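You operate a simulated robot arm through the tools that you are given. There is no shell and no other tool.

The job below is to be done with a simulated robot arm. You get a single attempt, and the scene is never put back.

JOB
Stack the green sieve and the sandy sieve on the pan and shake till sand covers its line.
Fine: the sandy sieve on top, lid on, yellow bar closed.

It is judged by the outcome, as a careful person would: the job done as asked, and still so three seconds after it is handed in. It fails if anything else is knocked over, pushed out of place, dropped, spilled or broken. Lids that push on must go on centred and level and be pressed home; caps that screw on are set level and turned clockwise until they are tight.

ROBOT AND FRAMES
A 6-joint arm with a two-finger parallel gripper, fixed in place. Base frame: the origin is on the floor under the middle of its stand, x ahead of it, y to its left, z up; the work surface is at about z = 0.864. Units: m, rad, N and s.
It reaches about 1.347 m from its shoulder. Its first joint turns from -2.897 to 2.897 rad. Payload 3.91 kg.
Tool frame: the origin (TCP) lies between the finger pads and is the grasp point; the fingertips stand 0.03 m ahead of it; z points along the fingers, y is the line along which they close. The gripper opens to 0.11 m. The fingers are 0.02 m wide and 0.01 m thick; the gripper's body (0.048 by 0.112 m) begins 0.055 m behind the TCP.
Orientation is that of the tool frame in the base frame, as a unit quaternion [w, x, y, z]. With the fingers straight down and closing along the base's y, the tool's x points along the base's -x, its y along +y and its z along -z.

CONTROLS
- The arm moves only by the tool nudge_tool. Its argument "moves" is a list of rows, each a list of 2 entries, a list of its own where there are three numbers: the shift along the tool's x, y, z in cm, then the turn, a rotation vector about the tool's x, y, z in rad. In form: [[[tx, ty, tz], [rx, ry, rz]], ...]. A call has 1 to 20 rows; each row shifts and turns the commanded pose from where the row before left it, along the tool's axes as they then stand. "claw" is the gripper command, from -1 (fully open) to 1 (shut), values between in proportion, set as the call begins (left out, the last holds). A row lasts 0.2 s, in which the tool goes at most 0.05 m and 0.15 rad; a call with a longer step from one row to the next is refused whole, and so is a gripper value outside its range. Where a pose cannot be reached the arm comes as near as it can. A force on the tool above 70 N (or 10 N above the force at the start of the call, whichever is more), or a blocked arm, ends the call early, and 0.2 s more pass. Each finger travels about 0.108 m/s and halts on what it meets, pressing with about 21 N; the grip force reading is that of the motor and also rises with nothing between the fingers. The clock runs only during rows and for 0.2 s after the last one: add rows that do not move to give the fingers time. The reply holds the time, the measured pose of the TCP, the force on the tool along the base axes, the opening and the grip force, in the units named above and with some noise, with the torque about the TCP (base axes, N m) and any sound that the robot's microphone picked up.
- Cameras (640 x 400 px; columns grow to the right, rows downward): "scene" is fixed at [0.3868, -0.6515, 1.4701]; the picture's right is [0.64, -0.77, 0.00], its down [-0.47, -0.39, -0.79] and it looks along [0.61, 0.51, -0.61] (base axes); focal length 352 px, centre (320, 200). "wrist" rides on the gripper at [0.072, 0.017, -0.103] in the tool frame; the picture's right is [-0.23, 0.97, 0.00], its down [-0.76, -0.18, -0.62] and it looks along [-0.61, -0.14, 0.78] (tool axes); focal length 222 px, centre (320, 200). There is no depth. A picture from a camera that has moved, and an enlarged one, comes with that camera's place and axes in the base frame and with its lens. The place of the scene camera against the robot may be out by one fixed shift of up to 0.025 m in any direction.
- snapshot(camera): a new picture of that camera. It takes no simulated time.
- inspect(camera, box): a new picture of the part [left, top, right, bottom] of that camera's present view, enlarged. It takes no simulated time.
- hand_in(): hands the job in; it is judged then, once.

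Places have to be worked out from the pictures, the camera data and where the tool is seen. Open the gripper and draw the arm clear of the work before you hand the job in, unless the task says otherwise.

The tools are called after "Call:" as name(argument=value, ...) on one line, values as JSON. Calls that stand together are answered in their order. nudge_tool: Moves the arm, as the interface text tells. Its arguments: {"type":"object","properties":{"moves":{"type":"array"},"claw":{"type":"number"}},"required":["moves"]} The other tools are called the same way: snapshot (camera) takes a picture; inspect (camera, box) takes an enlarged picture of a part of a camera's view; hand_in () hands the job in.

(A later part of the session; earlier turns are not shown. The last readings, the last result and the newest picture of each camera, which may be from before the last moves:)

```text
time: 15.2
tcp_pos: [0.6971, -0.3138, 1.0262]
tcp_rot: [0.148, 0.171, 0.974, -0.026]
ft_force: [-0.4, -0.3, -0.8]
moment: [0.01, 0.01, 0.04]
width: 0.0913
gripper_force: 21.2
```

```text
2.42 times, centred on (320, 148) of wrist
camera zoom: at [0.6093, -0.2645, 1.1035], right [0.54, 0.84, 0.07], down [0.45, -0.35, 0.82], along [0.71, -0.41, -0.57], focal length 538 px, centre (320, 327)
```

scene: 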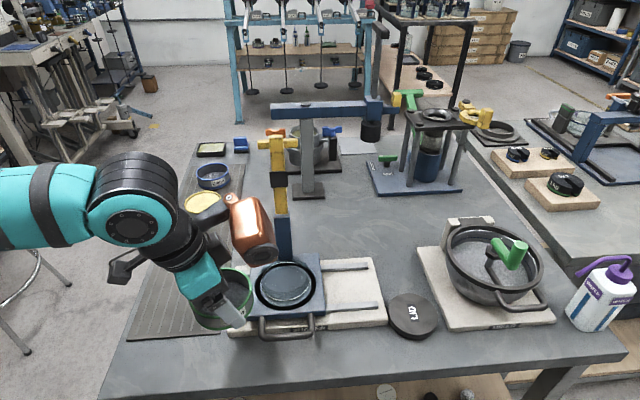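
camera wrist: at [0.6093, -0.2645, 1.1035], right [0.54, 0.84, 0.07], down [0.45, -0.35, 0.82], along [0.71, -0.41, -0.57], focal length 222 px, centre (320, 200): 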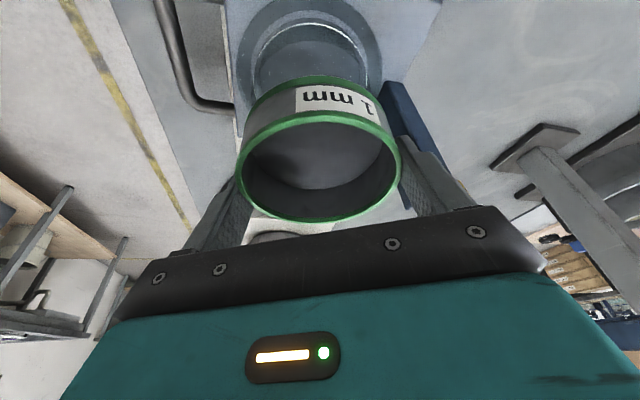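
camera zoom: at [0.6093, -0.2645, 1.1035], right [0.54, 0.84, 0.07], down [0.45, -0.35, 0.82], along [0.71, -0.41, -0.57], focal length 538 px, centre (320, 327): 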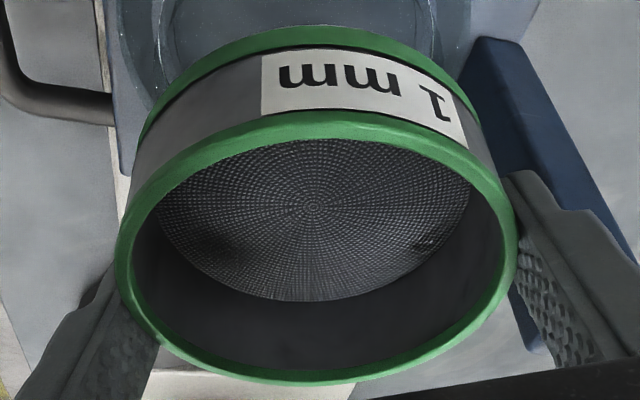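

The scene view shows the sieve's axis matching the pan's across the picture, and the wrist view agrees to 1–3 mm. I'll lower 2.5 cm and re-check just above the rim.

Call:
nudge_tool(moves=[[[0.25, 0, 0.79], [0, 0, 0]], [[0.25, 0, 0.79], [0, 0, 0]], [[0.24, 0, 0.81], [0, 0, 0]], [[0, 0, 0], [0, 0, 0]]])

Call:
inspect(camera="scene", box=[250, 230, 325, 310])

Call:
inspect(camera="wrist", box=[210, 20, 430, 150])

```text
time: 16.2
tcp_pos: [0.6966, -0.3138, 0.9991]
tcp_rot: [0.147, 0.171, 0.974, -0.026]
ft_force: [-0.1, 0.2, -1.8]
moment: [0.0, -0.03, 0.03]
width: 0.0912
gripper_force: 21.2
```

```text
5.00 times, centred on (288, 270) of scene
camera zoom: at [0.3868, -0.6515, 1.4701], right [0.64, -0.77, 0.0], down [-0.47, -0.39, -0.79], along [0.61, 0.51, -0.61], focal length 1760 px, centre (482, -150)
```

zoom: 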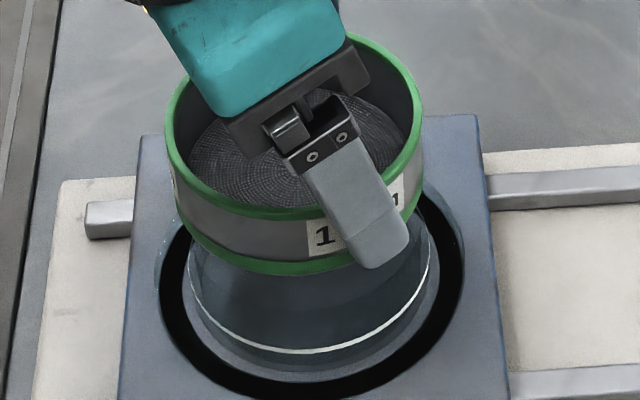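

```text
2.91 times, centred on (320, 85) of wrist
camera zoom: at [0.609, -0.2633, 1.0768], right [0.54, 0.84, 0.07], down [0.45, -0.35, 0.82], along [0.71, -0.41, -0.57], focal length 646 px, centre (320, 534)
```

zoom: 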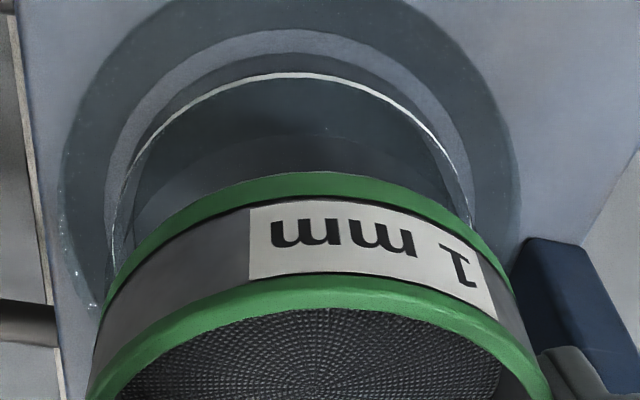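

The sieve is just above the pan rim and about 1 mm short in the forward direction. I'll correct that and lower in 2 mm steps, watching the force for contact.

Call:
nudge_tool(moves=[[[-0.15, -0.03, 0.05], [0, 0, 0]], [[0.059, 0, 0.191], [0, 0, 0]], [[0.059, 0, 0.191], [0, 0, 0]], [[0.059, 0, 0.191], [0, 0, 0]], [[0.059, 0, 0.191], [0, 0, 0]], [[0, 0, 0], [0, 0, 0]]])

Call:
inspect(camera="scene", box=[250, 230, 325, 310])

Call:
inspect(camera="wrist", box=[210, 20, 430, 150])

```text
time: 17.6
tcp_pos: [0.6989, -0.314, 0.9913]
tcp_rot: [0.147, 0.171, 0.974, -0.026]
ft_force: [-0.2, 0.1, -2.4]
moment: [0.0, 0.01, 0.01]
width: 0.0913
gripper_force: 20.9
```

```text
5.00 times, centred on (288, 270) of scene
camera zoom: at [0.3868, -0.6515, 1.4701], right [0.64, -0.77, 0.0], down [-0.47, -0.39, -0.79], along [0.61, 0.51, -0.61], focal length 1760 px, centre (482, -150)
```

zoom: 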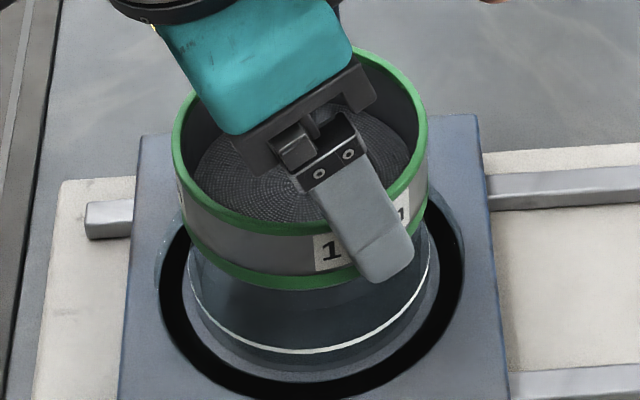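

```text
2.91 times, centred on (320, 85) of wrist
camera zoom: at [0.61, -0.2647, 1.0692], right [0.54, 0.84, 0.07], down [0.45, -0.35, 0.82], along [0.71, -0.41, -0.57], focal length 646 px, centre (320, 534)
```

zoom: 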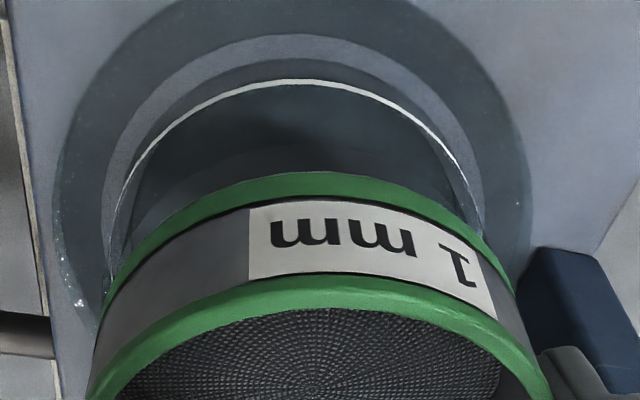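

Alignment along the scene axis is within 0.5 mm, and the wrist view suggests about 1 mm to the left. I'll apply that and continue lowering until contact.

Call:
nudge_tool(moves=[[[0.02, -0.1, 0], [0, 0, 0]], [[0.044, 0, 0.143], [0, 0, 0]], [[0.044, 0, 0.143], [0, 0, 0]], [[0.044, 0, 0.143], [0, 0, 0]], [[0.044, 0, 0.143], [0, 0, 0]], [[0, 0, 0], [0, 0, 0]]])

Call:
inspect(camera="scene", box=[250, 230, 325, 310])

Call:
inspect(camera="wrist", box=[210, 20, 430, 150])

```text
time: 19.0
tcp_pos: [0.6964, -0.3157, 0.9867]
tcp_rot: [0.147, 0.172, 0.974, -0.026]
ft_force: [0.0, -0.2, -1.5]
moment: [0.02, 0.02, 0.0]
width: 0.0913
gripper_force: 20.7
```

```text
5.00 times, centred on (288, 270) of scene
camera zoom: at [0.3868, -0.6515, 1.4701], right [0.64, -0.77, 0.0], down [-0.47, -0.39, -0.79], along [0.61, 0.51, -0.61], focal length 1760 px, centre (482, -150)
```

zoom: 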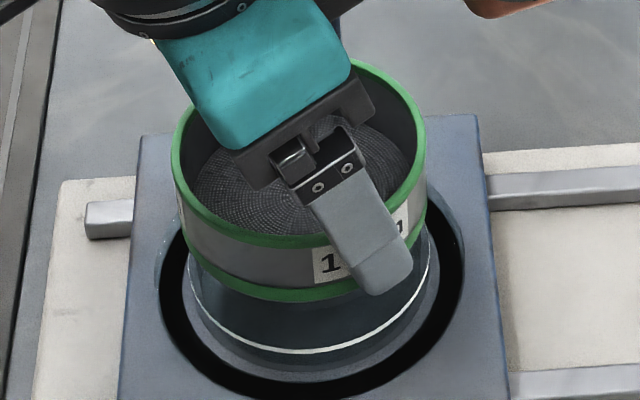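

```text
2.91 times, centred on (320, 85) of wrist
camera zoom: at [0.6086, -0.2652, 1.0641], right [0.54, 0.84, 0.07], down [0.45, -0.35, 0.82], along [0.71, -0.41, -0.57], focal length 646 px, centre (320, 534)
```

zoom: 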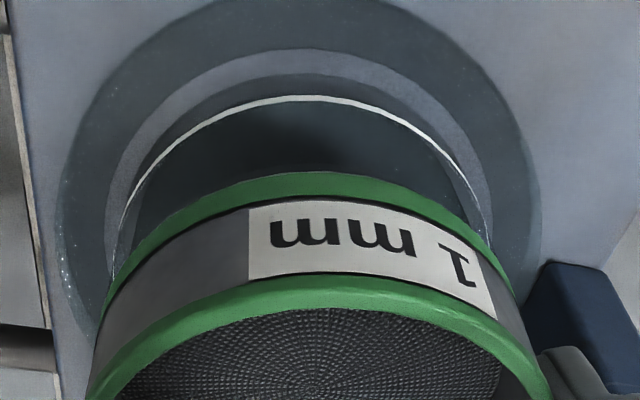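

No contact yet, and alignment is still good. I'll keep lowering.

Call:
nudge_tool(moves=[[[0.044, 0, 0.143], [0, 0, 0]], [[0.044, 0, 0.143], [0, 0, 0]], [[0.044, 0, 0.143], [0, 0, 0]], [[0.044, 0, 0.143], [0, 0, 0]], [[0, 0, 0], [0, 0, 0]]])

Call:
inspect(camera="scene", box=[250, 230, 325, 310])

Call:
inspect(camera="wrist", box=[210, 20, 430, 150])

```text
time: 20.2
tcp_pos: [0.6963, -0.3156, 0.9807]
tcp_rot: [0.147, 0.171, 0.974, -0.026]
ft_force: [-0.4, 0.6, -0.9]
moment: [0.0, 0.0, 0.0]
width: 0.091
gripper_force: 20.9
```

```text
5.00 times, centred on (288, 270) of scene
camera zoom: at [0.3868, -0.6515, 1.4701], right [0.64, -0.77, 0.0], down [-0.47, -0.39, -0.79], along [0.61, 0.51, -0.61], focal length 1760 px, centre (482, -150)
```

zoom: 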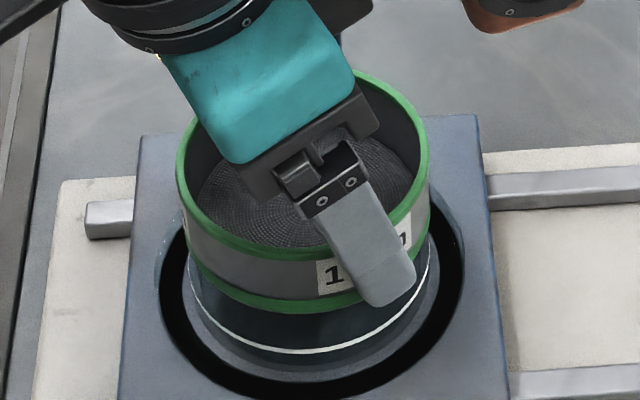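

```text
2.91 times, centred on (320, 85) of wrist
camera zoom: at [0.6091, -0.2661, 1.0578], right [0.54, 0.84, 0.07], down [0.45, -0.35, 0.82], along [0.71, -0.41, -0.57], focal length 646 px, centre (320, 534)
```

zoom: 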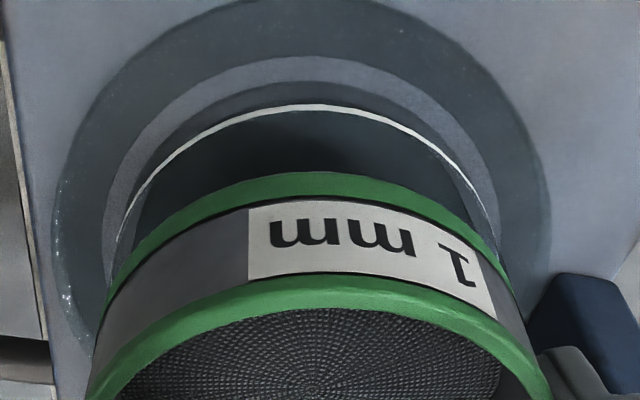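

Call:
nudge_tool(moves=[[[0.044, 0, 0.143], [0, 0, 0]], [[0.044, 0, 0.143], [0, 0, 0]], [[0.044, 0, 0.143], [0, 0, 0]], [[0, 0, 0], [0, 0, 0]]])

Call:
inspect(camera="scene", box=[250, 230, 325, 310])

Call:
inspect(camera="wrist", box=[210, 20, 430, 150])

```text
time: 21.2
tcp_pos: [0.6962, -0.316, 0.9774]
tcp_rot: [0.147, 0.172, 0.974, -0.026]
ft_force: [0.6, -0.9, 13.0]
moment: [-0.21, -0.06, -0.23]
width: 0.0905
gripper_force: 20.9
```

```text
5.00 times, centred on (288, 270) of scene
camera zoom: at [0.3868, -0.6515, 1.4701], right [0.64, -0.77, 0.0], down [-0.47, -0.39, -0.79], along [0.61, 0.51, -0.61], focal length 1760 px, centre (482, -150)
```

zoom: 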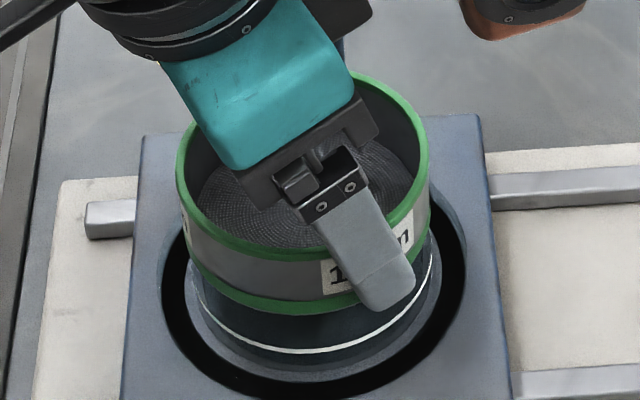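

```text
2.91 times, centred on (320, 85) of wrist
camera zoom: at [0.6089, -0.2659, 1.0549], right [0.54, 0.84, 0.07], down [0.45, -0.35, 0.82], along [0.71, -0.41, -0.57], focal length 646 px, centre (320, 534)
```

zoom: 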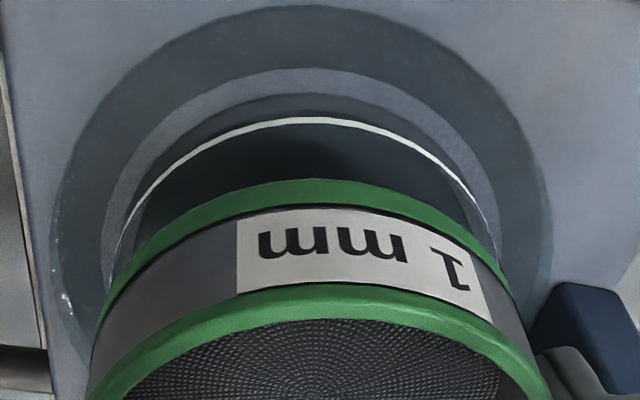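

Contact is felt at 13 N with the sieve's underside near z 0.938. I'll open the fingers a few millimetres so that it settles, then look.

Call:
nudge_tool(moves=[[[0, 0, 0], [0, 0, 0]], [[0, 0, 0], [0, 0, 0]]], claw=-0.87)

Call:
inspect(camera="scene", box=[250, 230, 325, 310])

Call:
inspect(camera="wrist", box=[210, 20, 430, 200])

```text
time: 21.8
tcp_pos: [0.6966, -0.3172, 0.9764]
tcp_rot: [0.146, 0.172, 0.974, -0.026]
ft_force: [-1.2, -0.5, -0.1]
moment: [-0.05, 0.02, 0.02]
width: 0.1026
gripper_force: 0.0
```

```text
5.00 times, centred on (288, 270) of scene
camera zoom: at [0.3868, -0.6515, 1.4701], right [0.64, -0.77, 0.0], down [-0.47, -0.39, -0.79], along [0.61, 0.51, -0.61], focal length 1760 px, centre (482, -150)
```

zoom: 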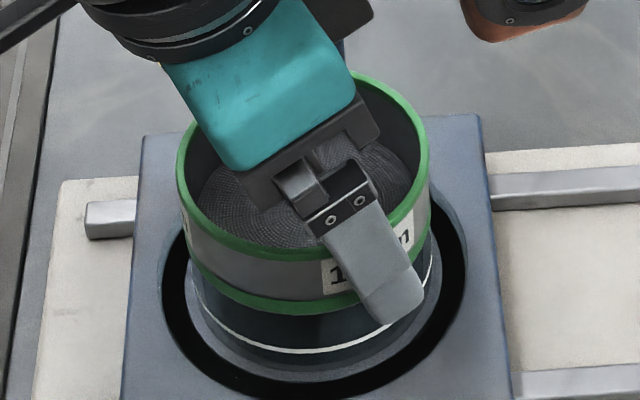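

```text
2.22 times, centred on (320, 110) of wrist
camera zoom: at [0.6094, -0.2659, 1.0541], right [0.54, 0.84, 0.07], down [0.45, -0.35, 0.82], along [0.71, -0.41, -0.57], focal length 494 px, centre (320, 400)
```

zoom: 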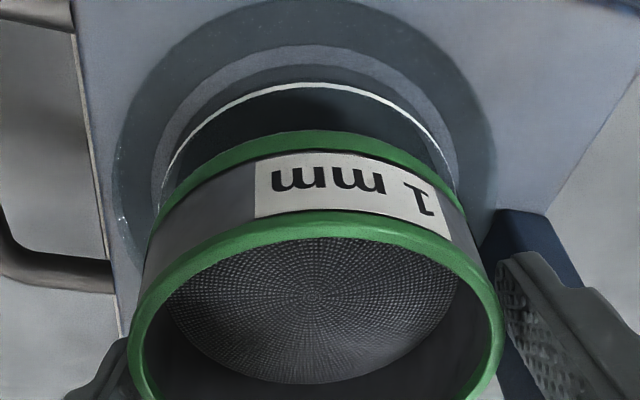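

It stayed put when released. I'll withdraw straight back along the fingers and inspect the seating.

Call:
nudge_tool(moves=[[[0, 0, -1.0], [0, 0, 0]], [[0, 0, -2.0], [0, 0, 0]], [[0, 0, -3.0], [0, 0, 0]], [[0, 0, -3.0], [0, 0, 0]], [[2.5, 0, 0], [0, 0, 0]], [[3.0, 0, 0], [0, 0, 0]], [[3.0, 0, 0], [0, 0, 0]], [[0, 0, 0], [0, 0, 0]]])

Call:
inspect(camera="scene", box=[245, 220, 335, 320])

Call:
snapshot(camera="wrist")

```text
time: 23.6
tcp_pos: [0.5951, -0.2784, 1.0366]
tcp_rot: [0.148, 0.171, 0.974, -0.026]
ft_force: [-0.1, 0.4, 1.1]
moment: [0.03, 0.03, 0.05]
width: 0.1031
gripper_force: 0.1
```

```text
4.00 times, centred on (290, 270) of scene
camera zoom: at [0.3868, -0.6515, 1.4701], right [0.64, -0.77, 0.0], down [-0.47, -0.39, -0.79], along [0.61, 0.51, -0.61], focal length 1408 px, centre (440, -80)
```

zoom: 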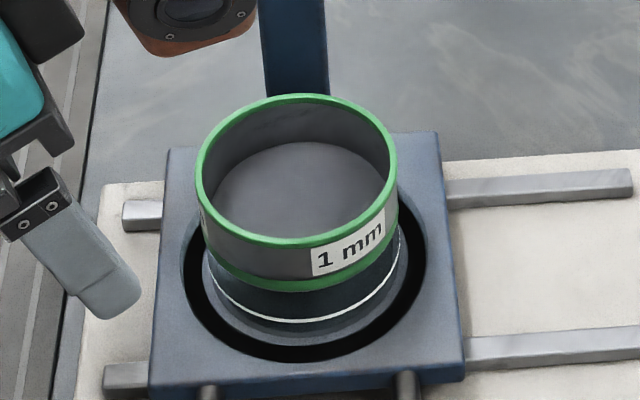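

```text
taken
camera wrist: at [0.5065, -0.2292, 1.1145], right [0.54, 0.84, 0.07], down [0.45, -0.35, 0.82], along [0.71, -0.41, -0.57], focal length 222 px, centre (320, 200)
```

wrist: 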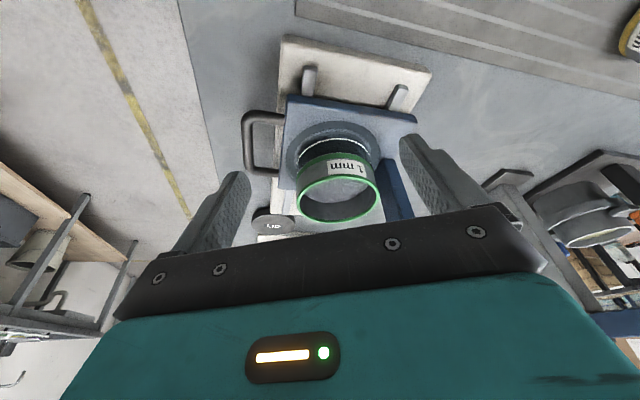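

Call:
inspect(camera="wrist", box=[270, 110, 410, 240])

Call:
inspect(camera="scene", box=[262, 238, 322, 310])

```text
3.08 times, centred on (340, 175) of wrist
camera zoom: at [0.5065, -0.2292, 1.1145], right [0.54, 0.84, 0.07], down [0.45, -0.35, 0.82], along [0.71, -0.41, -0.57], focal length 684 px, centre (258, 277)
```

zoom: 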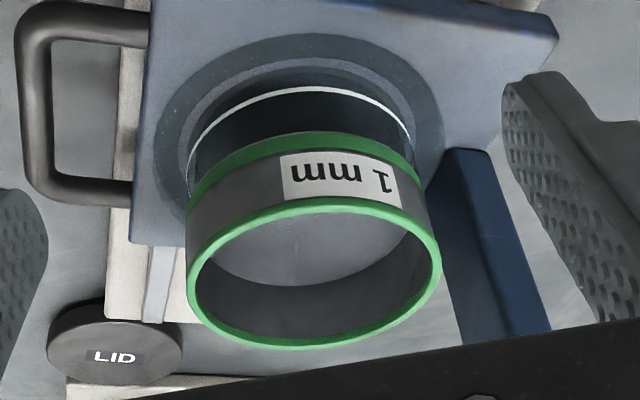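

```text
5.56 times, centred on (292, 274) of scene
camera zoom: at [0.3868, -0.6515, 1.4701], right [0.64, -0.77, 0.0], down [-0.47, -0.39, -0.79], along [0.61, 0.51, -0.61], focal length 1956 px, centre (476, -211)
```

zoom: 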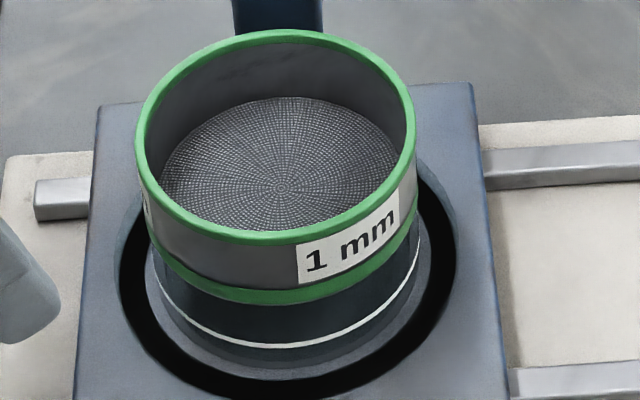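

The green sieve is concentric with the pan and level; its ring, band and rim centres all match the computed pan axis. Next I'll go round to the sandy 4 mm sieve and hover above it.

Call:
nudge_tool(moves=[[[1.307, 3.759, -0.404], [0, 0, 0]], [[1.307, 3.759, -0.404], [0, 0, 0]], [[1.307, 3.759, -0.404], [0, 0, 0]], [[1.307, 3.759, -0.404], [0, 0, 0]], [[1.307, 3.759, -0.404], [0, 0, 0]], [[-2.04, 3.818, 1.939], [0, 0, 0]], [[-2.04, 3.818, 1.939], [0, 0, 0]], [[-2.04, 3.818, 1.939], [0, 0, 0]], [[-2.04, 3.818, 1.939], [0, 0, 0]], [[0, 0, 0], [0, 0, 0]]], claw=-1)

Call:
snapshot(camera="wrist")

Call:
snapshot(camera="scene")

```text
time: 25.8
tcp_pos: [0.7419, 0.0268, 0.9853]
tcp_rot: [0.147, 0.172, 0.974, -0.025]
ft_force: [0.5, 0.4, 0.0]
moment: [-0.02, -0.02, 0.0]
width: 0.1098
gripper_force: 0.0
```

```text
taken
camera wrist: at [0.6536, 0.0774, 1.062], right [0.54, 0.84, 0.07], down [0.45, -0.35, 0.82], along [0.71, -0.41, -0.57], focal length 222 px, centre (320, 200)
```

wrist: 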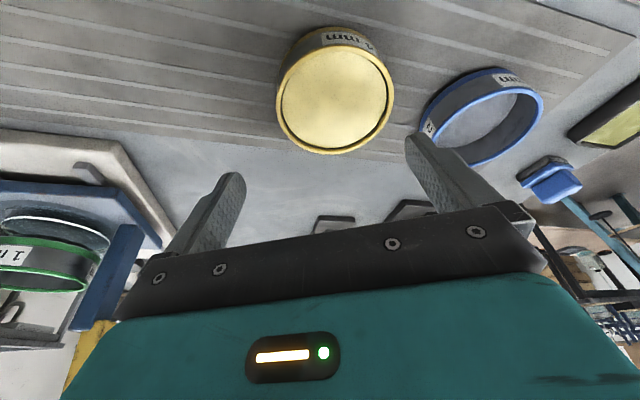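

```text
taken
```

scene: 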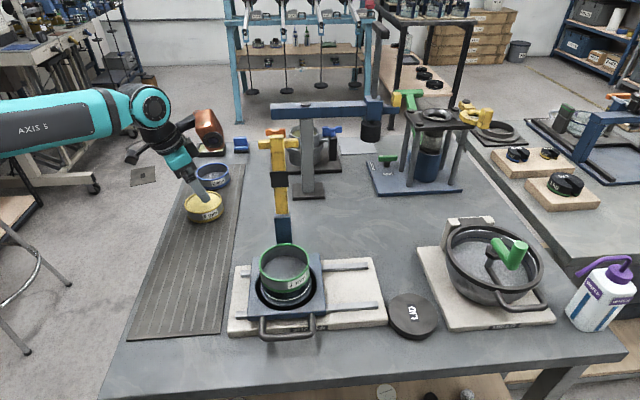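

Call:
inspect(camera="wrist", box=[255, 15, 425, 170])

```text
2.58 times, centred on (340, 92) of wrist
camera zoom: at [0.6536, 0.0774, 1.062], right [0.54, 0.84, 0.07], down [0.45, -0.35, 0.82], along [0.71, -0.41, -0.57], focal length 573 px, centre (268, 477)
```

zoom: 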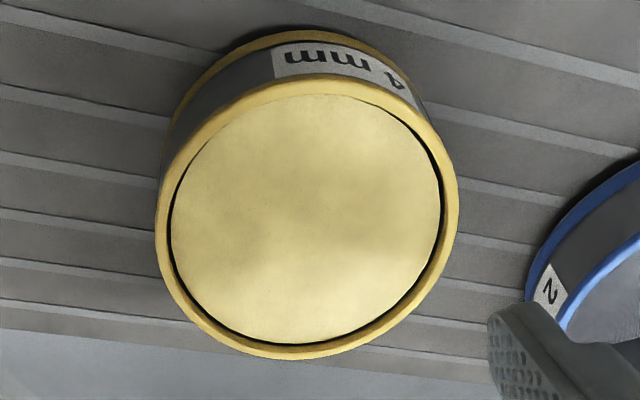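

The sandy sieve's rim centre fits at (0.753, 0.040), and the sand is nearly level with its rim, so I'll handle it smoothly. I'll centre over it and come part-way down first.

Call:
nudge_tool(moves=[[[-0.15, 0.8, 0.05], [0, 0, 0]], [[-0.15, 0.79, 0.043], [0, 0, 0]], [[0.552, 0, 1.786], [0, 0, 0]], [[0.552, 0, 1.786], [0, 0, 0]], [[0, 0, 0], [0, 0, 0]]])

Call:
snapshot(camera="wrist")

Call:
inspect(camera="scene", box=[150, 130, 270, 230])

```text
time: 27.0
tcp_pos: [0.7502, 0.0433, 0.9489]
tcp_rot: [0.147, 0.172, 0.974, -0.027]
ft_force: [0.1, 0.2, -0.3]
moment: [0.02, 0.01, 0.03]
width: 0.1101
gripper_force: 0.1
```

```text
taken
camera wrist: at [0.663, 0.0932, 1.026], right [0.54, 0.84, 0.07], down [0.45, -0.35, 0.82], along [0.71, -0.41, -0.57], focal length 222 px, centre (320, 200)
```

wrist: 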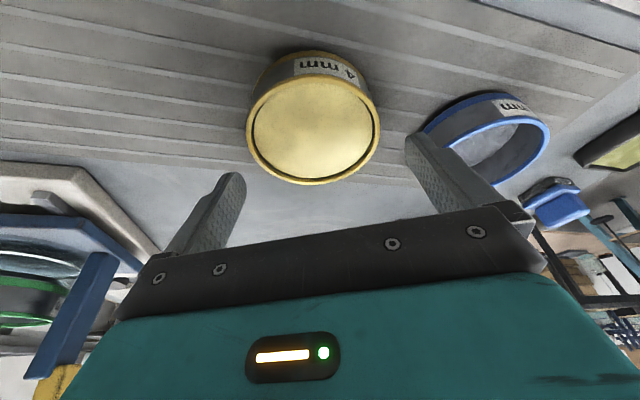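

```text
4.00 times, centred on (210, 180) of scene
camera zoom: at [0.3868, -0.6515, 1.4701], right [0.64, -0.77, 0.0], down [-0.47, -0.39, -0.79], along [0.61, 0.51, -0.61], focal length 1408 px, centre (760, 280)
```

zoom: 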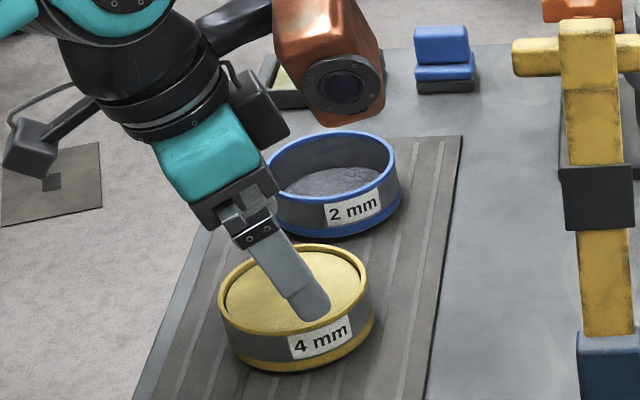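

Centred laterally to about 1 mm, and the blue sieve is about 2 cm clear of the far finger. I'll descend to grasp height and close.

Call:
nudge_tool(moves=[[[0.414, 0, 1.337], [0, 0, 0]], [[0.414, 0, 1.337], [0, 0, 0]], [[0.404, 0, 1.29], [0, 0, 0]], [[0, 0, 0], [0, 0, 0]]])

Call:
snapshot(camera="wrist")

Call:
inspect(camera="scene", box=[150, 130, 270, 230])

```text
time: 28.0
tcp_pos: [0.7506, 0.0456, 0.9086]
tcp_rot: [0.147, 0.172, 0.974, -0.026]
ft_force: [0.4, -0.2, 0.1]
moment: [0.0, -0.02, 0.01]
width: 0.11
gripper_force: 0.1
```

```text
taken
camera wrist: at [0.662, 0.0942, 0.9854], right [0.54, 0.84, 0.07], down [0.45, -0.35, 0.82], along [0.71, -0.41, -0.57], focal length 222 px, centre (320, 200)
```

wrist: 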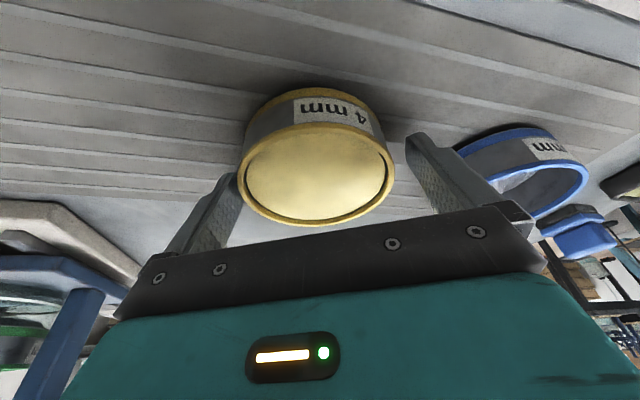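

```text
4.00 times, centred on (210, 180) of scene
camera zoom: at [0.3868, -0.6515, 1.4701], right [0.64, -0.77, 0.0], down [-0.47, -0.39, -0.79], along [0.61, 0.51, -0.61], focal length 1408 px, centre (760, 280)
```

zoom: 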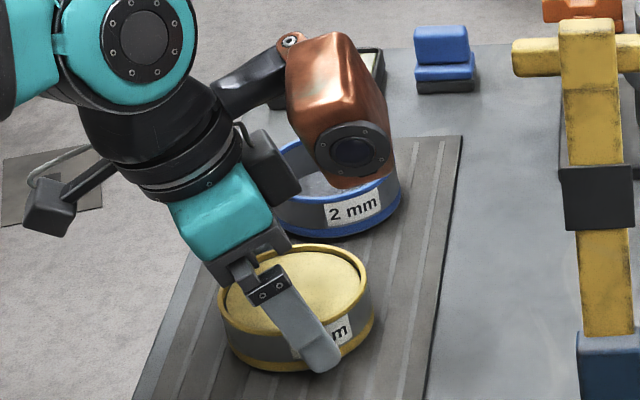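

The sieve is about 1.5 mm left of centre between the fingers, so I'll shift to match and close in two stages to be gentle.

Call:
nudge_tool(moves=[[[0, -0.15, 0], [0, 0, 0]], [[0, 0, 0], [0, 0, 0]]], claw=-0.74)

Call:
nudge_tool(moves=[[[0, 0, 0], [0, 0, 0]], [[0, 0, 0], [0, 0, 0]], [[0, 0, 0], [0, 0, 0]]], claw=1)

Call:
inspect(camera="wrist", box=[225, 65, 415, 230])

```text
time: 28.6
tcp_pos: [0.7502, 0.0436, 0.9072]
tcp_rot: [0.147, 0.173, 0.974, -0.026]
ft_force: [0.4, 0.6, 0.3]
moment: [-0.01, 0.0, -0.05]
width: 0.0957
gripper_force: 0.0
```

```text
time: 29.4
tcp_pos: [0.7486, 0.0423, 0.9085]
tcp_rot: [0.148, 0.172, 0.974, -0.026]
ft_force: [0.3, -0.4, 0.5]
moment: [-0.12, 0.02, 0.01]
width: 0.0911
gripper_force: 21.2
```

```text
2.42 times, centred on (320, 148) of wrist
camera zoom: at [0.6622, 0.093, 0.9852], right [0.54, 0.84, 0.07], down [0.45, -0.35, 0.82], along [0.71, -0.41, -0.57], focal length 538 px, centre (320, 327)
```

zoom: 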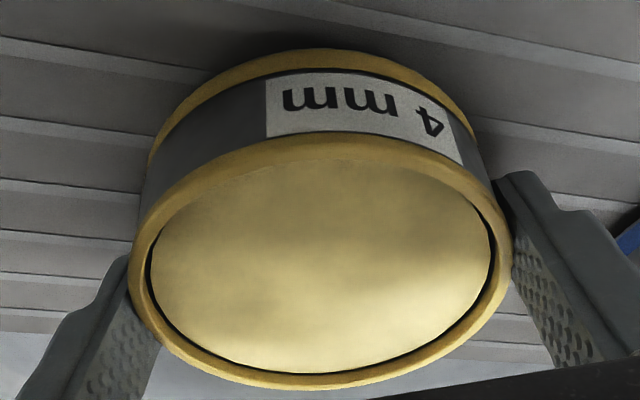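

Gripped at 91 mm. I'll lift slowly a little and check that it stays level.

Call:
nudge_tool(moves=[[[-0.148, 0, -0.478], [0, 0, 0]], [[-0.296, 0, -0.955], [0, 0, 0]], [[-0.296, 0, -0.955], [0, 0, 0]], [[-0.148, 0, -0.478], [0, 0, 0]], [[0, 0, 0], [0, 0, 0]]])

Call:
inspect(camera="wrist", box=[225, 65, 415, 230])

Call:
inspect(camera="scene", box=[150, 130, 270, 230])

```text
time: 30.6
tcp_pos: [0.7501, 0.0424, 0.9383]
tcp_rot: [0.148, 0.171, 0.974, -0.027]
ft_force: [0.6, 0.0, -2.0]
moment: [0.02, 0.01, 0.0]
width: 0.0908
gripper_force: 21.3
```

```text
2.42 times, centred on (320, 148) of wrist
camera zoom: at [0.6632, 0.0934, 1.0158], right [0.54, 0.84, 0.07], down [0.45, -0.35, 0.82], along [0.71, -0.41, -0.57], focal length 538 px, centre (320, 327)
```

zoom: 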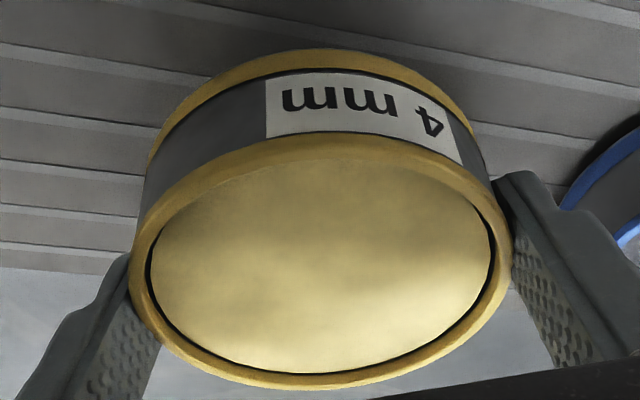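

```text
4.00 times, centred on (210, 180) of scene
camera zoom: at [0.3868, -0.6515, 1.4701], right [0.64, -0.77, 0.0], down [-0.47, -0.39, -0.79], along [0.61, 0.51, -0.61], focal length 1408 px, centre (760, 280)
```

zoom: 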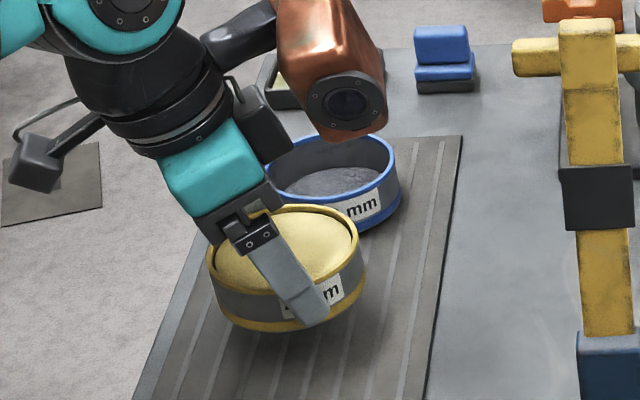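

Level and steady. I'll raise it to travel height and draw back toward the robot with gentle acceleration.

Call:
nudge_tool(moves=[[[-0.296, 0, -0.955], [0, 0, 0]], [[-0.591, 0, -1.911], [0, 0, 0]], [[-0.739, 0, -2.388], [0, 0, 0]], [[-0.739, 0, -2.388], [0, 0, 0]], [[-0.739, 0, -2.388], [0, 0, 0]], [[-0.384, 0, -1.242], [0, 0, 0]], [[-0.118, 0, -0.382], [0, 0, 0]], [[0.898, -0.342, -0.278], [0, 0, 0]], [[1.795, -0.684, -0.555], [0, 0, 0]], [[2.244, -0.855, -0.694], [0, 0, 0]], [[2.244, -0.855, -0.694], [0, 0, 0]], [[2.244, -0.855, -0.694], [0, 0, 0]], [[2.244, -0.855, -0.694], [0, 0, 0]], [[2.244, -0.855, -0.694], [0, 0, 0]], [[1.347, -0.513, -0.417], [0, 0, 0]], [[0.718, -0.274, -0.222], [0, 0, 0]], [[0, 0, 0], [0, 0, 0]]])

Call:
snapshot(camera="scene")

Call:
snapshot(camera="wrist")

```text
time: 34.2
tcp_pos: [0.5713, 0.0436, 1.0575]
tcp_rot: [0.147, 0.171, 0.974, -0.025]
ft_force: [-0.1, 0.6, -1.5]
moment: [-0.01, 0.02, -0.03]
width: 0.0909
gripper_force: 20.9
```

```text
taken
```

scene: 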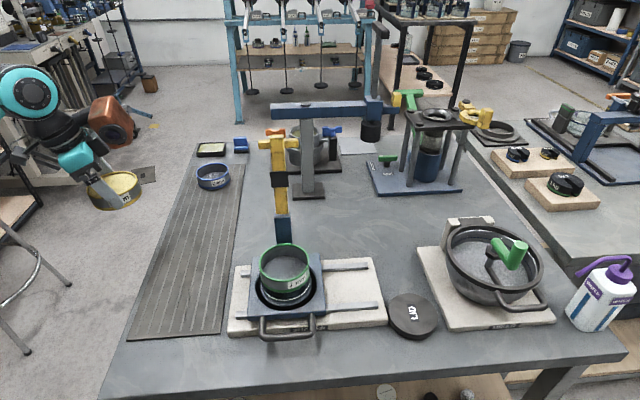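

```text
taken
camera wrist: at [0.4833, 0.0929, 1.136], right [0.54, 0.84, 0.07], down [0.45, -0.35, 0.82], along [0.71, -0.41, -0.57], focal length 222 px, centre (320, 200)
```

wrist: 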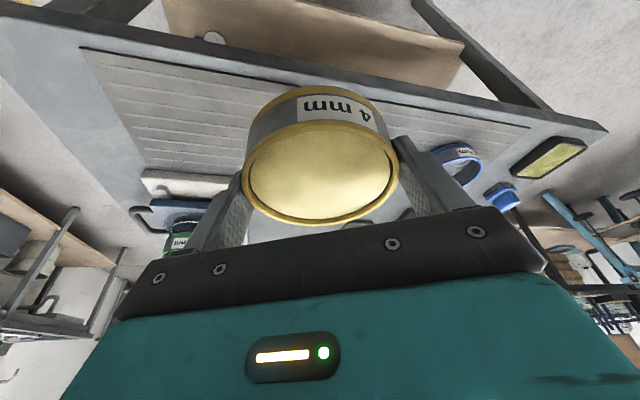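

Sand undisturbed. Now I'll move across toward the shaker at constant height.

Call:
nudge_tool(moves=[[[-0.327, -0.94, 0.101], [0, 0, 0]], [[-0.653, -1.879, 0.202], [0, 0, 0]], [[-0.817, -2.349, 0.253], [0, 0, 0]], [[-0.817, -2.349, 0.253], [0, 0, 0]], [[-0.817, -2.349, 0.253], [0, 0, 0]], [[-0.817, -2.349, 0.253], [0, 0, 0]], [[-0.817, -2.349, 0.253], [0, 0, 0]], [[-0.817, -2.349, 0.253], [0, 0, 0]], [[-0.817, -2.349, 0.253], [0, 0, 0]], [[-0.817, -2.349, 0.253], [0, 0, 0]], [[-0.817, -2.349, 0.253], [0, 0, 0]], [[-0.817, -2.349, 0.253], [0, 0, 0]], [[-0.817, -2.349, 0.253], [0, 0, 0]], [[-0.817, -2.349, 0.253], [0, 0, 0]], [[-0.555, -1.597, 0.172], [0, 0, 0]], [[-0.327, -0.94, 0.101], [0, 0, 0]], [[0, 0, 0], [0, 0, 0]]])

Call:
snapshot(camera="scene")

Call:
snapshot(camera="wrist")

```text
time: 37.8
tcp_pos: [0.5719, -0.3138, 1.0582]
tcp_rot: [0.147, 0.172, 0.974, -0.026]
ft_force: [0.2, -0.5, -2.4]
moment: [0.03, 0.03, -0.03]
width: 0.0906
gripper_force: 21.0
```

```text
taken
```

scene: 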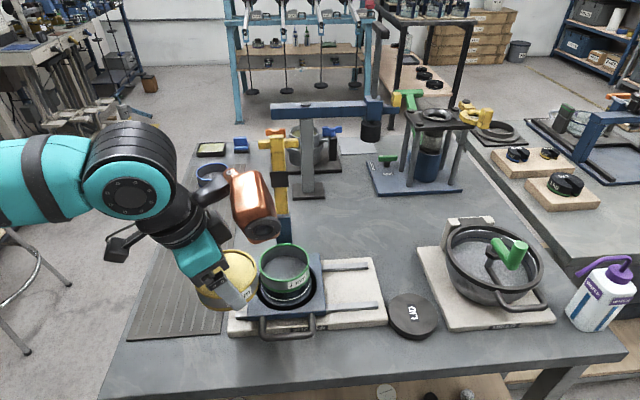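

```text
taken
camera wrist: at [0.4845, -0.2648, 1.1359], right [0.54, 0.84, 0.07], down [0.45, -0.35, 0.82], along [0.71, -0.41, -0.57], focal length 222 px, centre (320, 200)
```

wrist: 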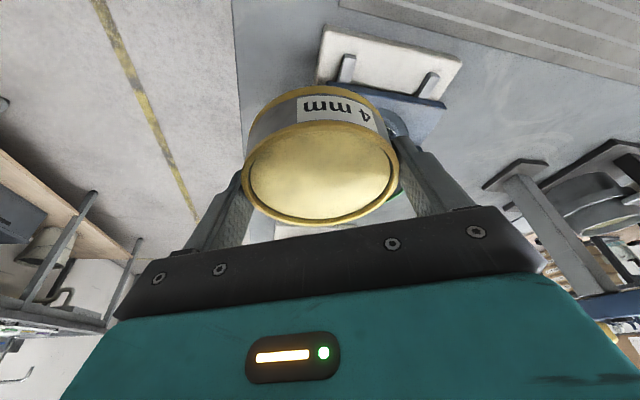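

Now I'll move in over the stack along the same cleared path, lowering slightly.

Call:
nudge_tool(moves=[[[0.148, 0, 0.478], [0, 0, 0]], [[0.148, 0, 0.478], [0, 0, 0]], [[-0.898, 0.342, 0.278], [0, 0, 0]], [[-1.795, 0.684, 0.555], [0, 0, 0]], [[-2.244, 0.855, 0.694], [0, 0, 0]], [[-2.244, 0.855, 0.694], [0, 0, 0]], [[-1.885, 0.718, 0.583], [0, 0, 0]], [[-1.167, 0.445, 0.361], [0, 0, 0]], [[-0.628, 0.239, 0.194], [0, 0, 0]], [[0, 0, 0], [0, 0, 0]]])

Call:
inspect(camera="scene", box=[215, 120, 345, 320])

Call:
inspect(camera="scene", box=[250, 210, 325, 310])

Call:
snapshot(camera="wrist")

```text
time: 40.0
tcp_pos: [0.6931, -0.3131, 1.0502]
tcp_rot: [0.148, 0.172, 0.974, -0.026]
ft_force: [0.8, 0.2, -1.4]
moment: [-0.01, -0.01, 0.01]
width: 0.0906
gripper_force: 21.1
```

```text
2.00 times, centred on (280, 220) of scene
camera zoom: at [0.3868, -0.6515, 1.4701], right [0.64, -0.77, 0.0], down [-0.47, -0.39, -0.79], along [0.61, 0.51, -0.61], focal length 704 px, centre (400, 160)
```

zoom: 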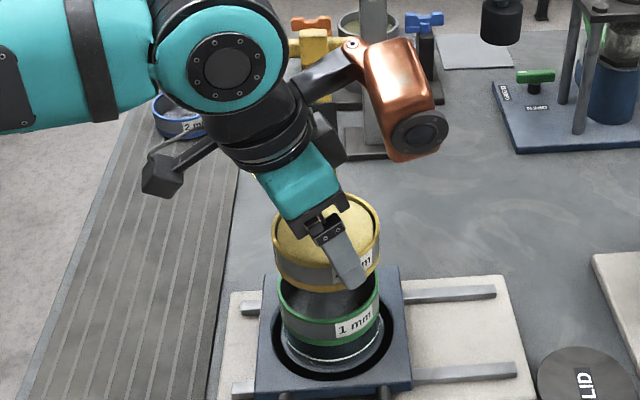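

```text
4.00 times, centred on (288, 260) of scene
camera zoom: at [0.3868, -0.6515, 1.4701], right [0.64, -0.77, 0.0], down [-0.47, -0.39, -0.79], along [0.61, 0.51, -0.61], focal length 1408 px, centre (450, -40)
```

zoom: 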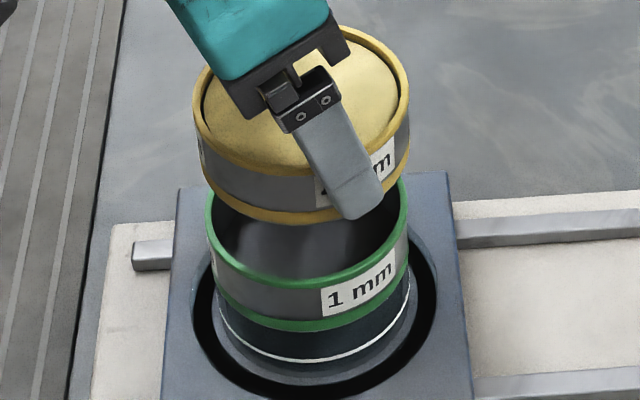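

```text
taken
camera wrist: at [0.606, -0.2639, 1.1275], right [0.54, 0.84, 0.07], down [0.45, -0.35, 0.82], along [0.71, -0.41, -0.57], focal length 222 px, centre (320, 200)
```

wrist: 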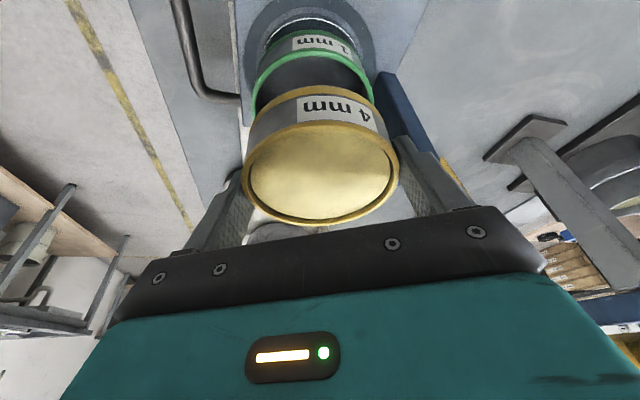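

Call:
inspect(camera="wrist", box=[225, 0, 415, 130])

Call:
inspect(camera="scene", box=[255, 210, 320, 260])

Call:
inspect(camera="scene", box=[255, 250, 320, 300])

```text
3.08 times, centred on (320, 65) of wrist
camera zoom: at [0.606, -0.2639, 1.1275], right [0.54, 0.84, 0.07], down [0.45, -0.35, 0.82], along [0.71, -0.41, -0.57], focal length 684 px, centre (320, 615)
```

zoom: 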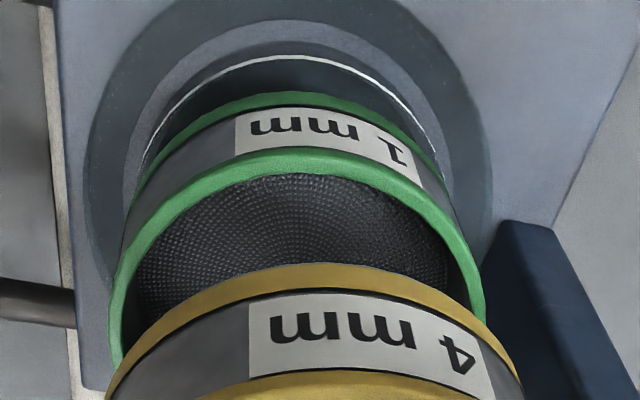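

```text
8.00 times, centred on (288, 235) of scene
camera zoom: at [0.3868, -0.6515, 1.4701], right [0.64, -0.77, 0.0], down [-0.47, -0.39, -0.79], along [0.61, 0.51, -0.61], focal length 2816 px, centre (580, -80)
```

zoom: 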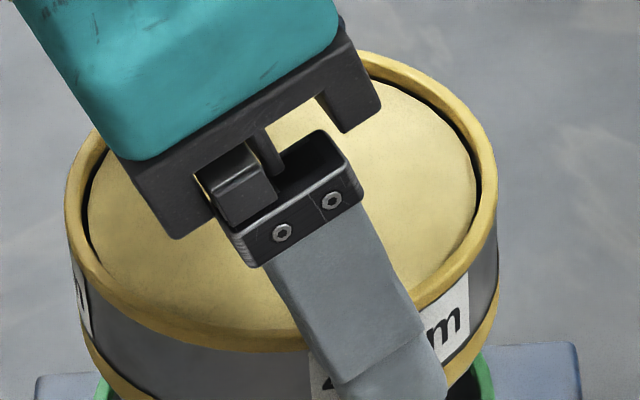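

```text
8.00 times, centred on (288, 275) of scene
camera zoom: at [0.3868, -0.6515, 1.4701], right [0.64, -0.77, 0.0], down [-0.47, -0.39, -0.79], along [0.61, 0.51, -0.61], focal length 2816 px, centre (580, -400)
```

zoom: 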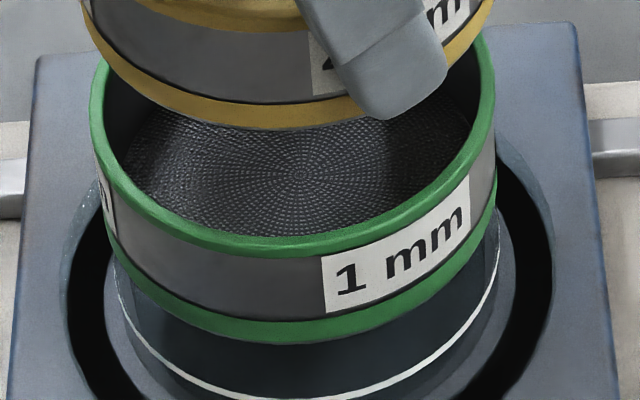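

The sandy sieve is within about 1–2 mm of the green one's axis. I'll trim by 1 mm and lower 2.5 cm.

Call:
nudge_tool(moves=[[[0.18, -0.009, 0.486], [0, 0, 0]], [[0.28, -0.009, 0.786], [0, 0, 0]], [[0.25, -0.009, 0.7], [0, 0, 0]], [[0.13, 0, 0.385], [0, 0, 0]], [[0, 0, 0], [0, 0, 0]]])

Call:
inspect(camera="scene", box=[250, 220, 325, 310])

Call:
inspect(camera="wrist", box=[225, 0, 415, 150])

```text
time: 41.2
tcp_pos: [0.6938, -0.3148, 1.025]
tcp_rot: [0.148, 0.171, 0.974, -0.025]
ft_force: [0.5, 0.0, -1.5]
moment: [0.0, 0.0, -0.01]
width: 0.0905
gripper_force: 20.7
```

```text
4.44 times, centred on (288, 265) of scene
camera zoom: at [0.3868, -0.6515, 1.4701], right [0.64, -0.77, 0.0], down [-0.47, -0.39, -0.79], along [0.61, 0.51, -0.61], focal length 1564 px, centre (464, -89)
```

zoom: 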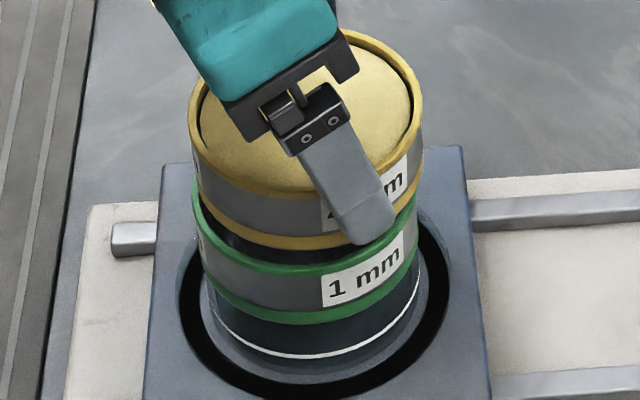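

```text
2.67 times, centred on (320, 75) of wrist
camera zoom: at [0.6064, -0.2649, 1.1024], right [0.54, 0.84, 0.07], down [0.45, -0.35, 0.82], along [0.71, -0.41, -0.57], focal length 592 px, centre (320, 533)
```

zoom: 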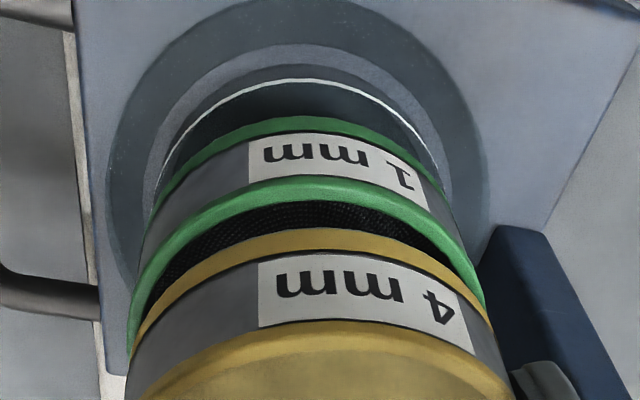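

The sandy sieve is about 2–3 mm too far along the scene's right axis. I'll correct that at this height and re-measure.

Call:
nudge_tool(moves=[[[0.22, 0.07, -0.06], [0, 0, 0]], [[0, 0, 0], [0, 0, 0]]])

Call:
inspect(camera="scene", box=[255, 225, 320, 290])

Call:
inspect(camera="wrist", box=[235, 20, 405, 150])

```text
time: 41.8
tcp_pos: [0.6932, -0.3119, 1.025]
tcp_rot: [0.148, 0.172, 0.974, -0.025]
ft_force: [0.4, 0.1, -2.0]
moment: [-0.02, -0.05, 0.0]
width: 0.0907
gripper_force: 21.0
```

```text
6.15 times, centred on (288, 258) of scene
camera zoom: at [0.3868, -0.6515, 1.4701], right [0.64, -0.77, 0.0], down [-0.47, -0.39, -0.79], along [0.61, 0.51, -0.61], focal length 2166 px, centre (520, -154)
```

zoom: 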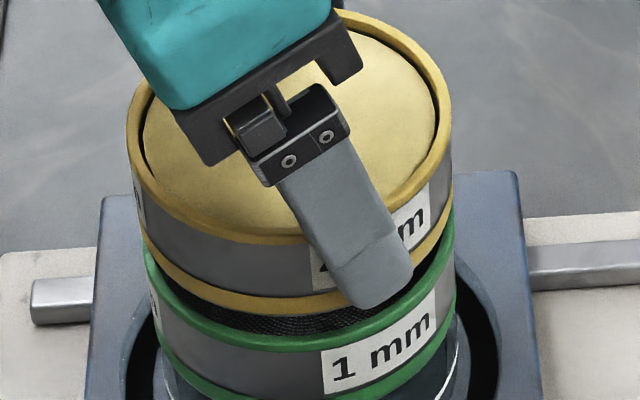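

```text
3.08 times, centred on (320, 85) of wrist
camera zoom: at [0.6044, -0.2627, 1.1024], right [0.54, 0.84, 0.07], down [0.45, -0.35, 0.82], along [0.71, -0.41, -0.57], focal length 684 px, centre (320, 554)
```

zoom: 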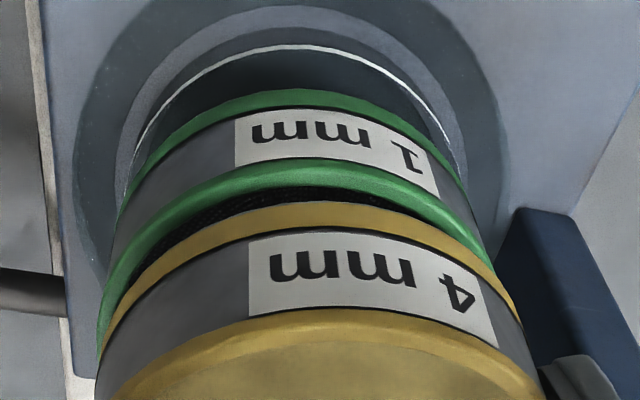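

Call:
nudge_tool(moves=[[[0.02, -0.11, 0], [0, 0, 0]], [[0.044, 0, 0.143], [0, 0, 0]], [[0.044, 0, 0.143], [0, 0, 0]], [[0, 0, 0], [0, 0, 0]]])

Call:
inspect(camera="scene", box=[255, 225, 320, 290])

Call:
inspect(camera="wrist", box=[235, 20, 405, 150])

```text
time: 42.8
tcp_pos: [0.6917, -0.3133, 1.0211]
tcp_rot: [0.147, 0.172, 0.974, -0.026]
ft_force: [-1.0, -0.2, -2.3]
moment: [0.01, -0.05, -0.01]
width: 0.0906
gripper_force: 20.6
```

```text
6.15 times, centred on (288, 258) of scene
camera zoom: at [0.3868, -0.6515, 1.4701], right [0.64, -0.77, 0.0], down [-0.47, -0.39, -0.79], along [0.61, 0.51, -0.61], focal length 2166 px, centre (520, -154)
```

zoom: 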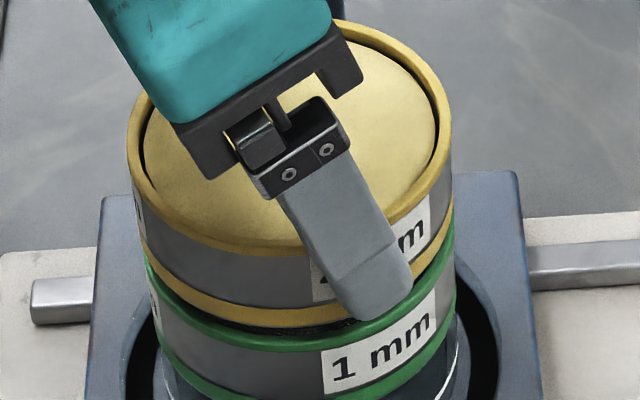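

```text
3.08 times, centred on (320, 85) of wrist
camera zoom: at [0.603, -0.2639, 1.0998], right [0.54, 0.84, 0.07], down [0.45, -0.35, 0.82], along [0.71, -0.41, -0.57], focal length 684 px, centre (320, 554)
```

zoom: 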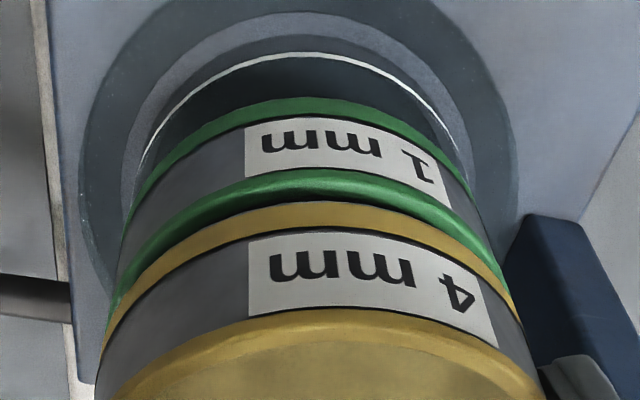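

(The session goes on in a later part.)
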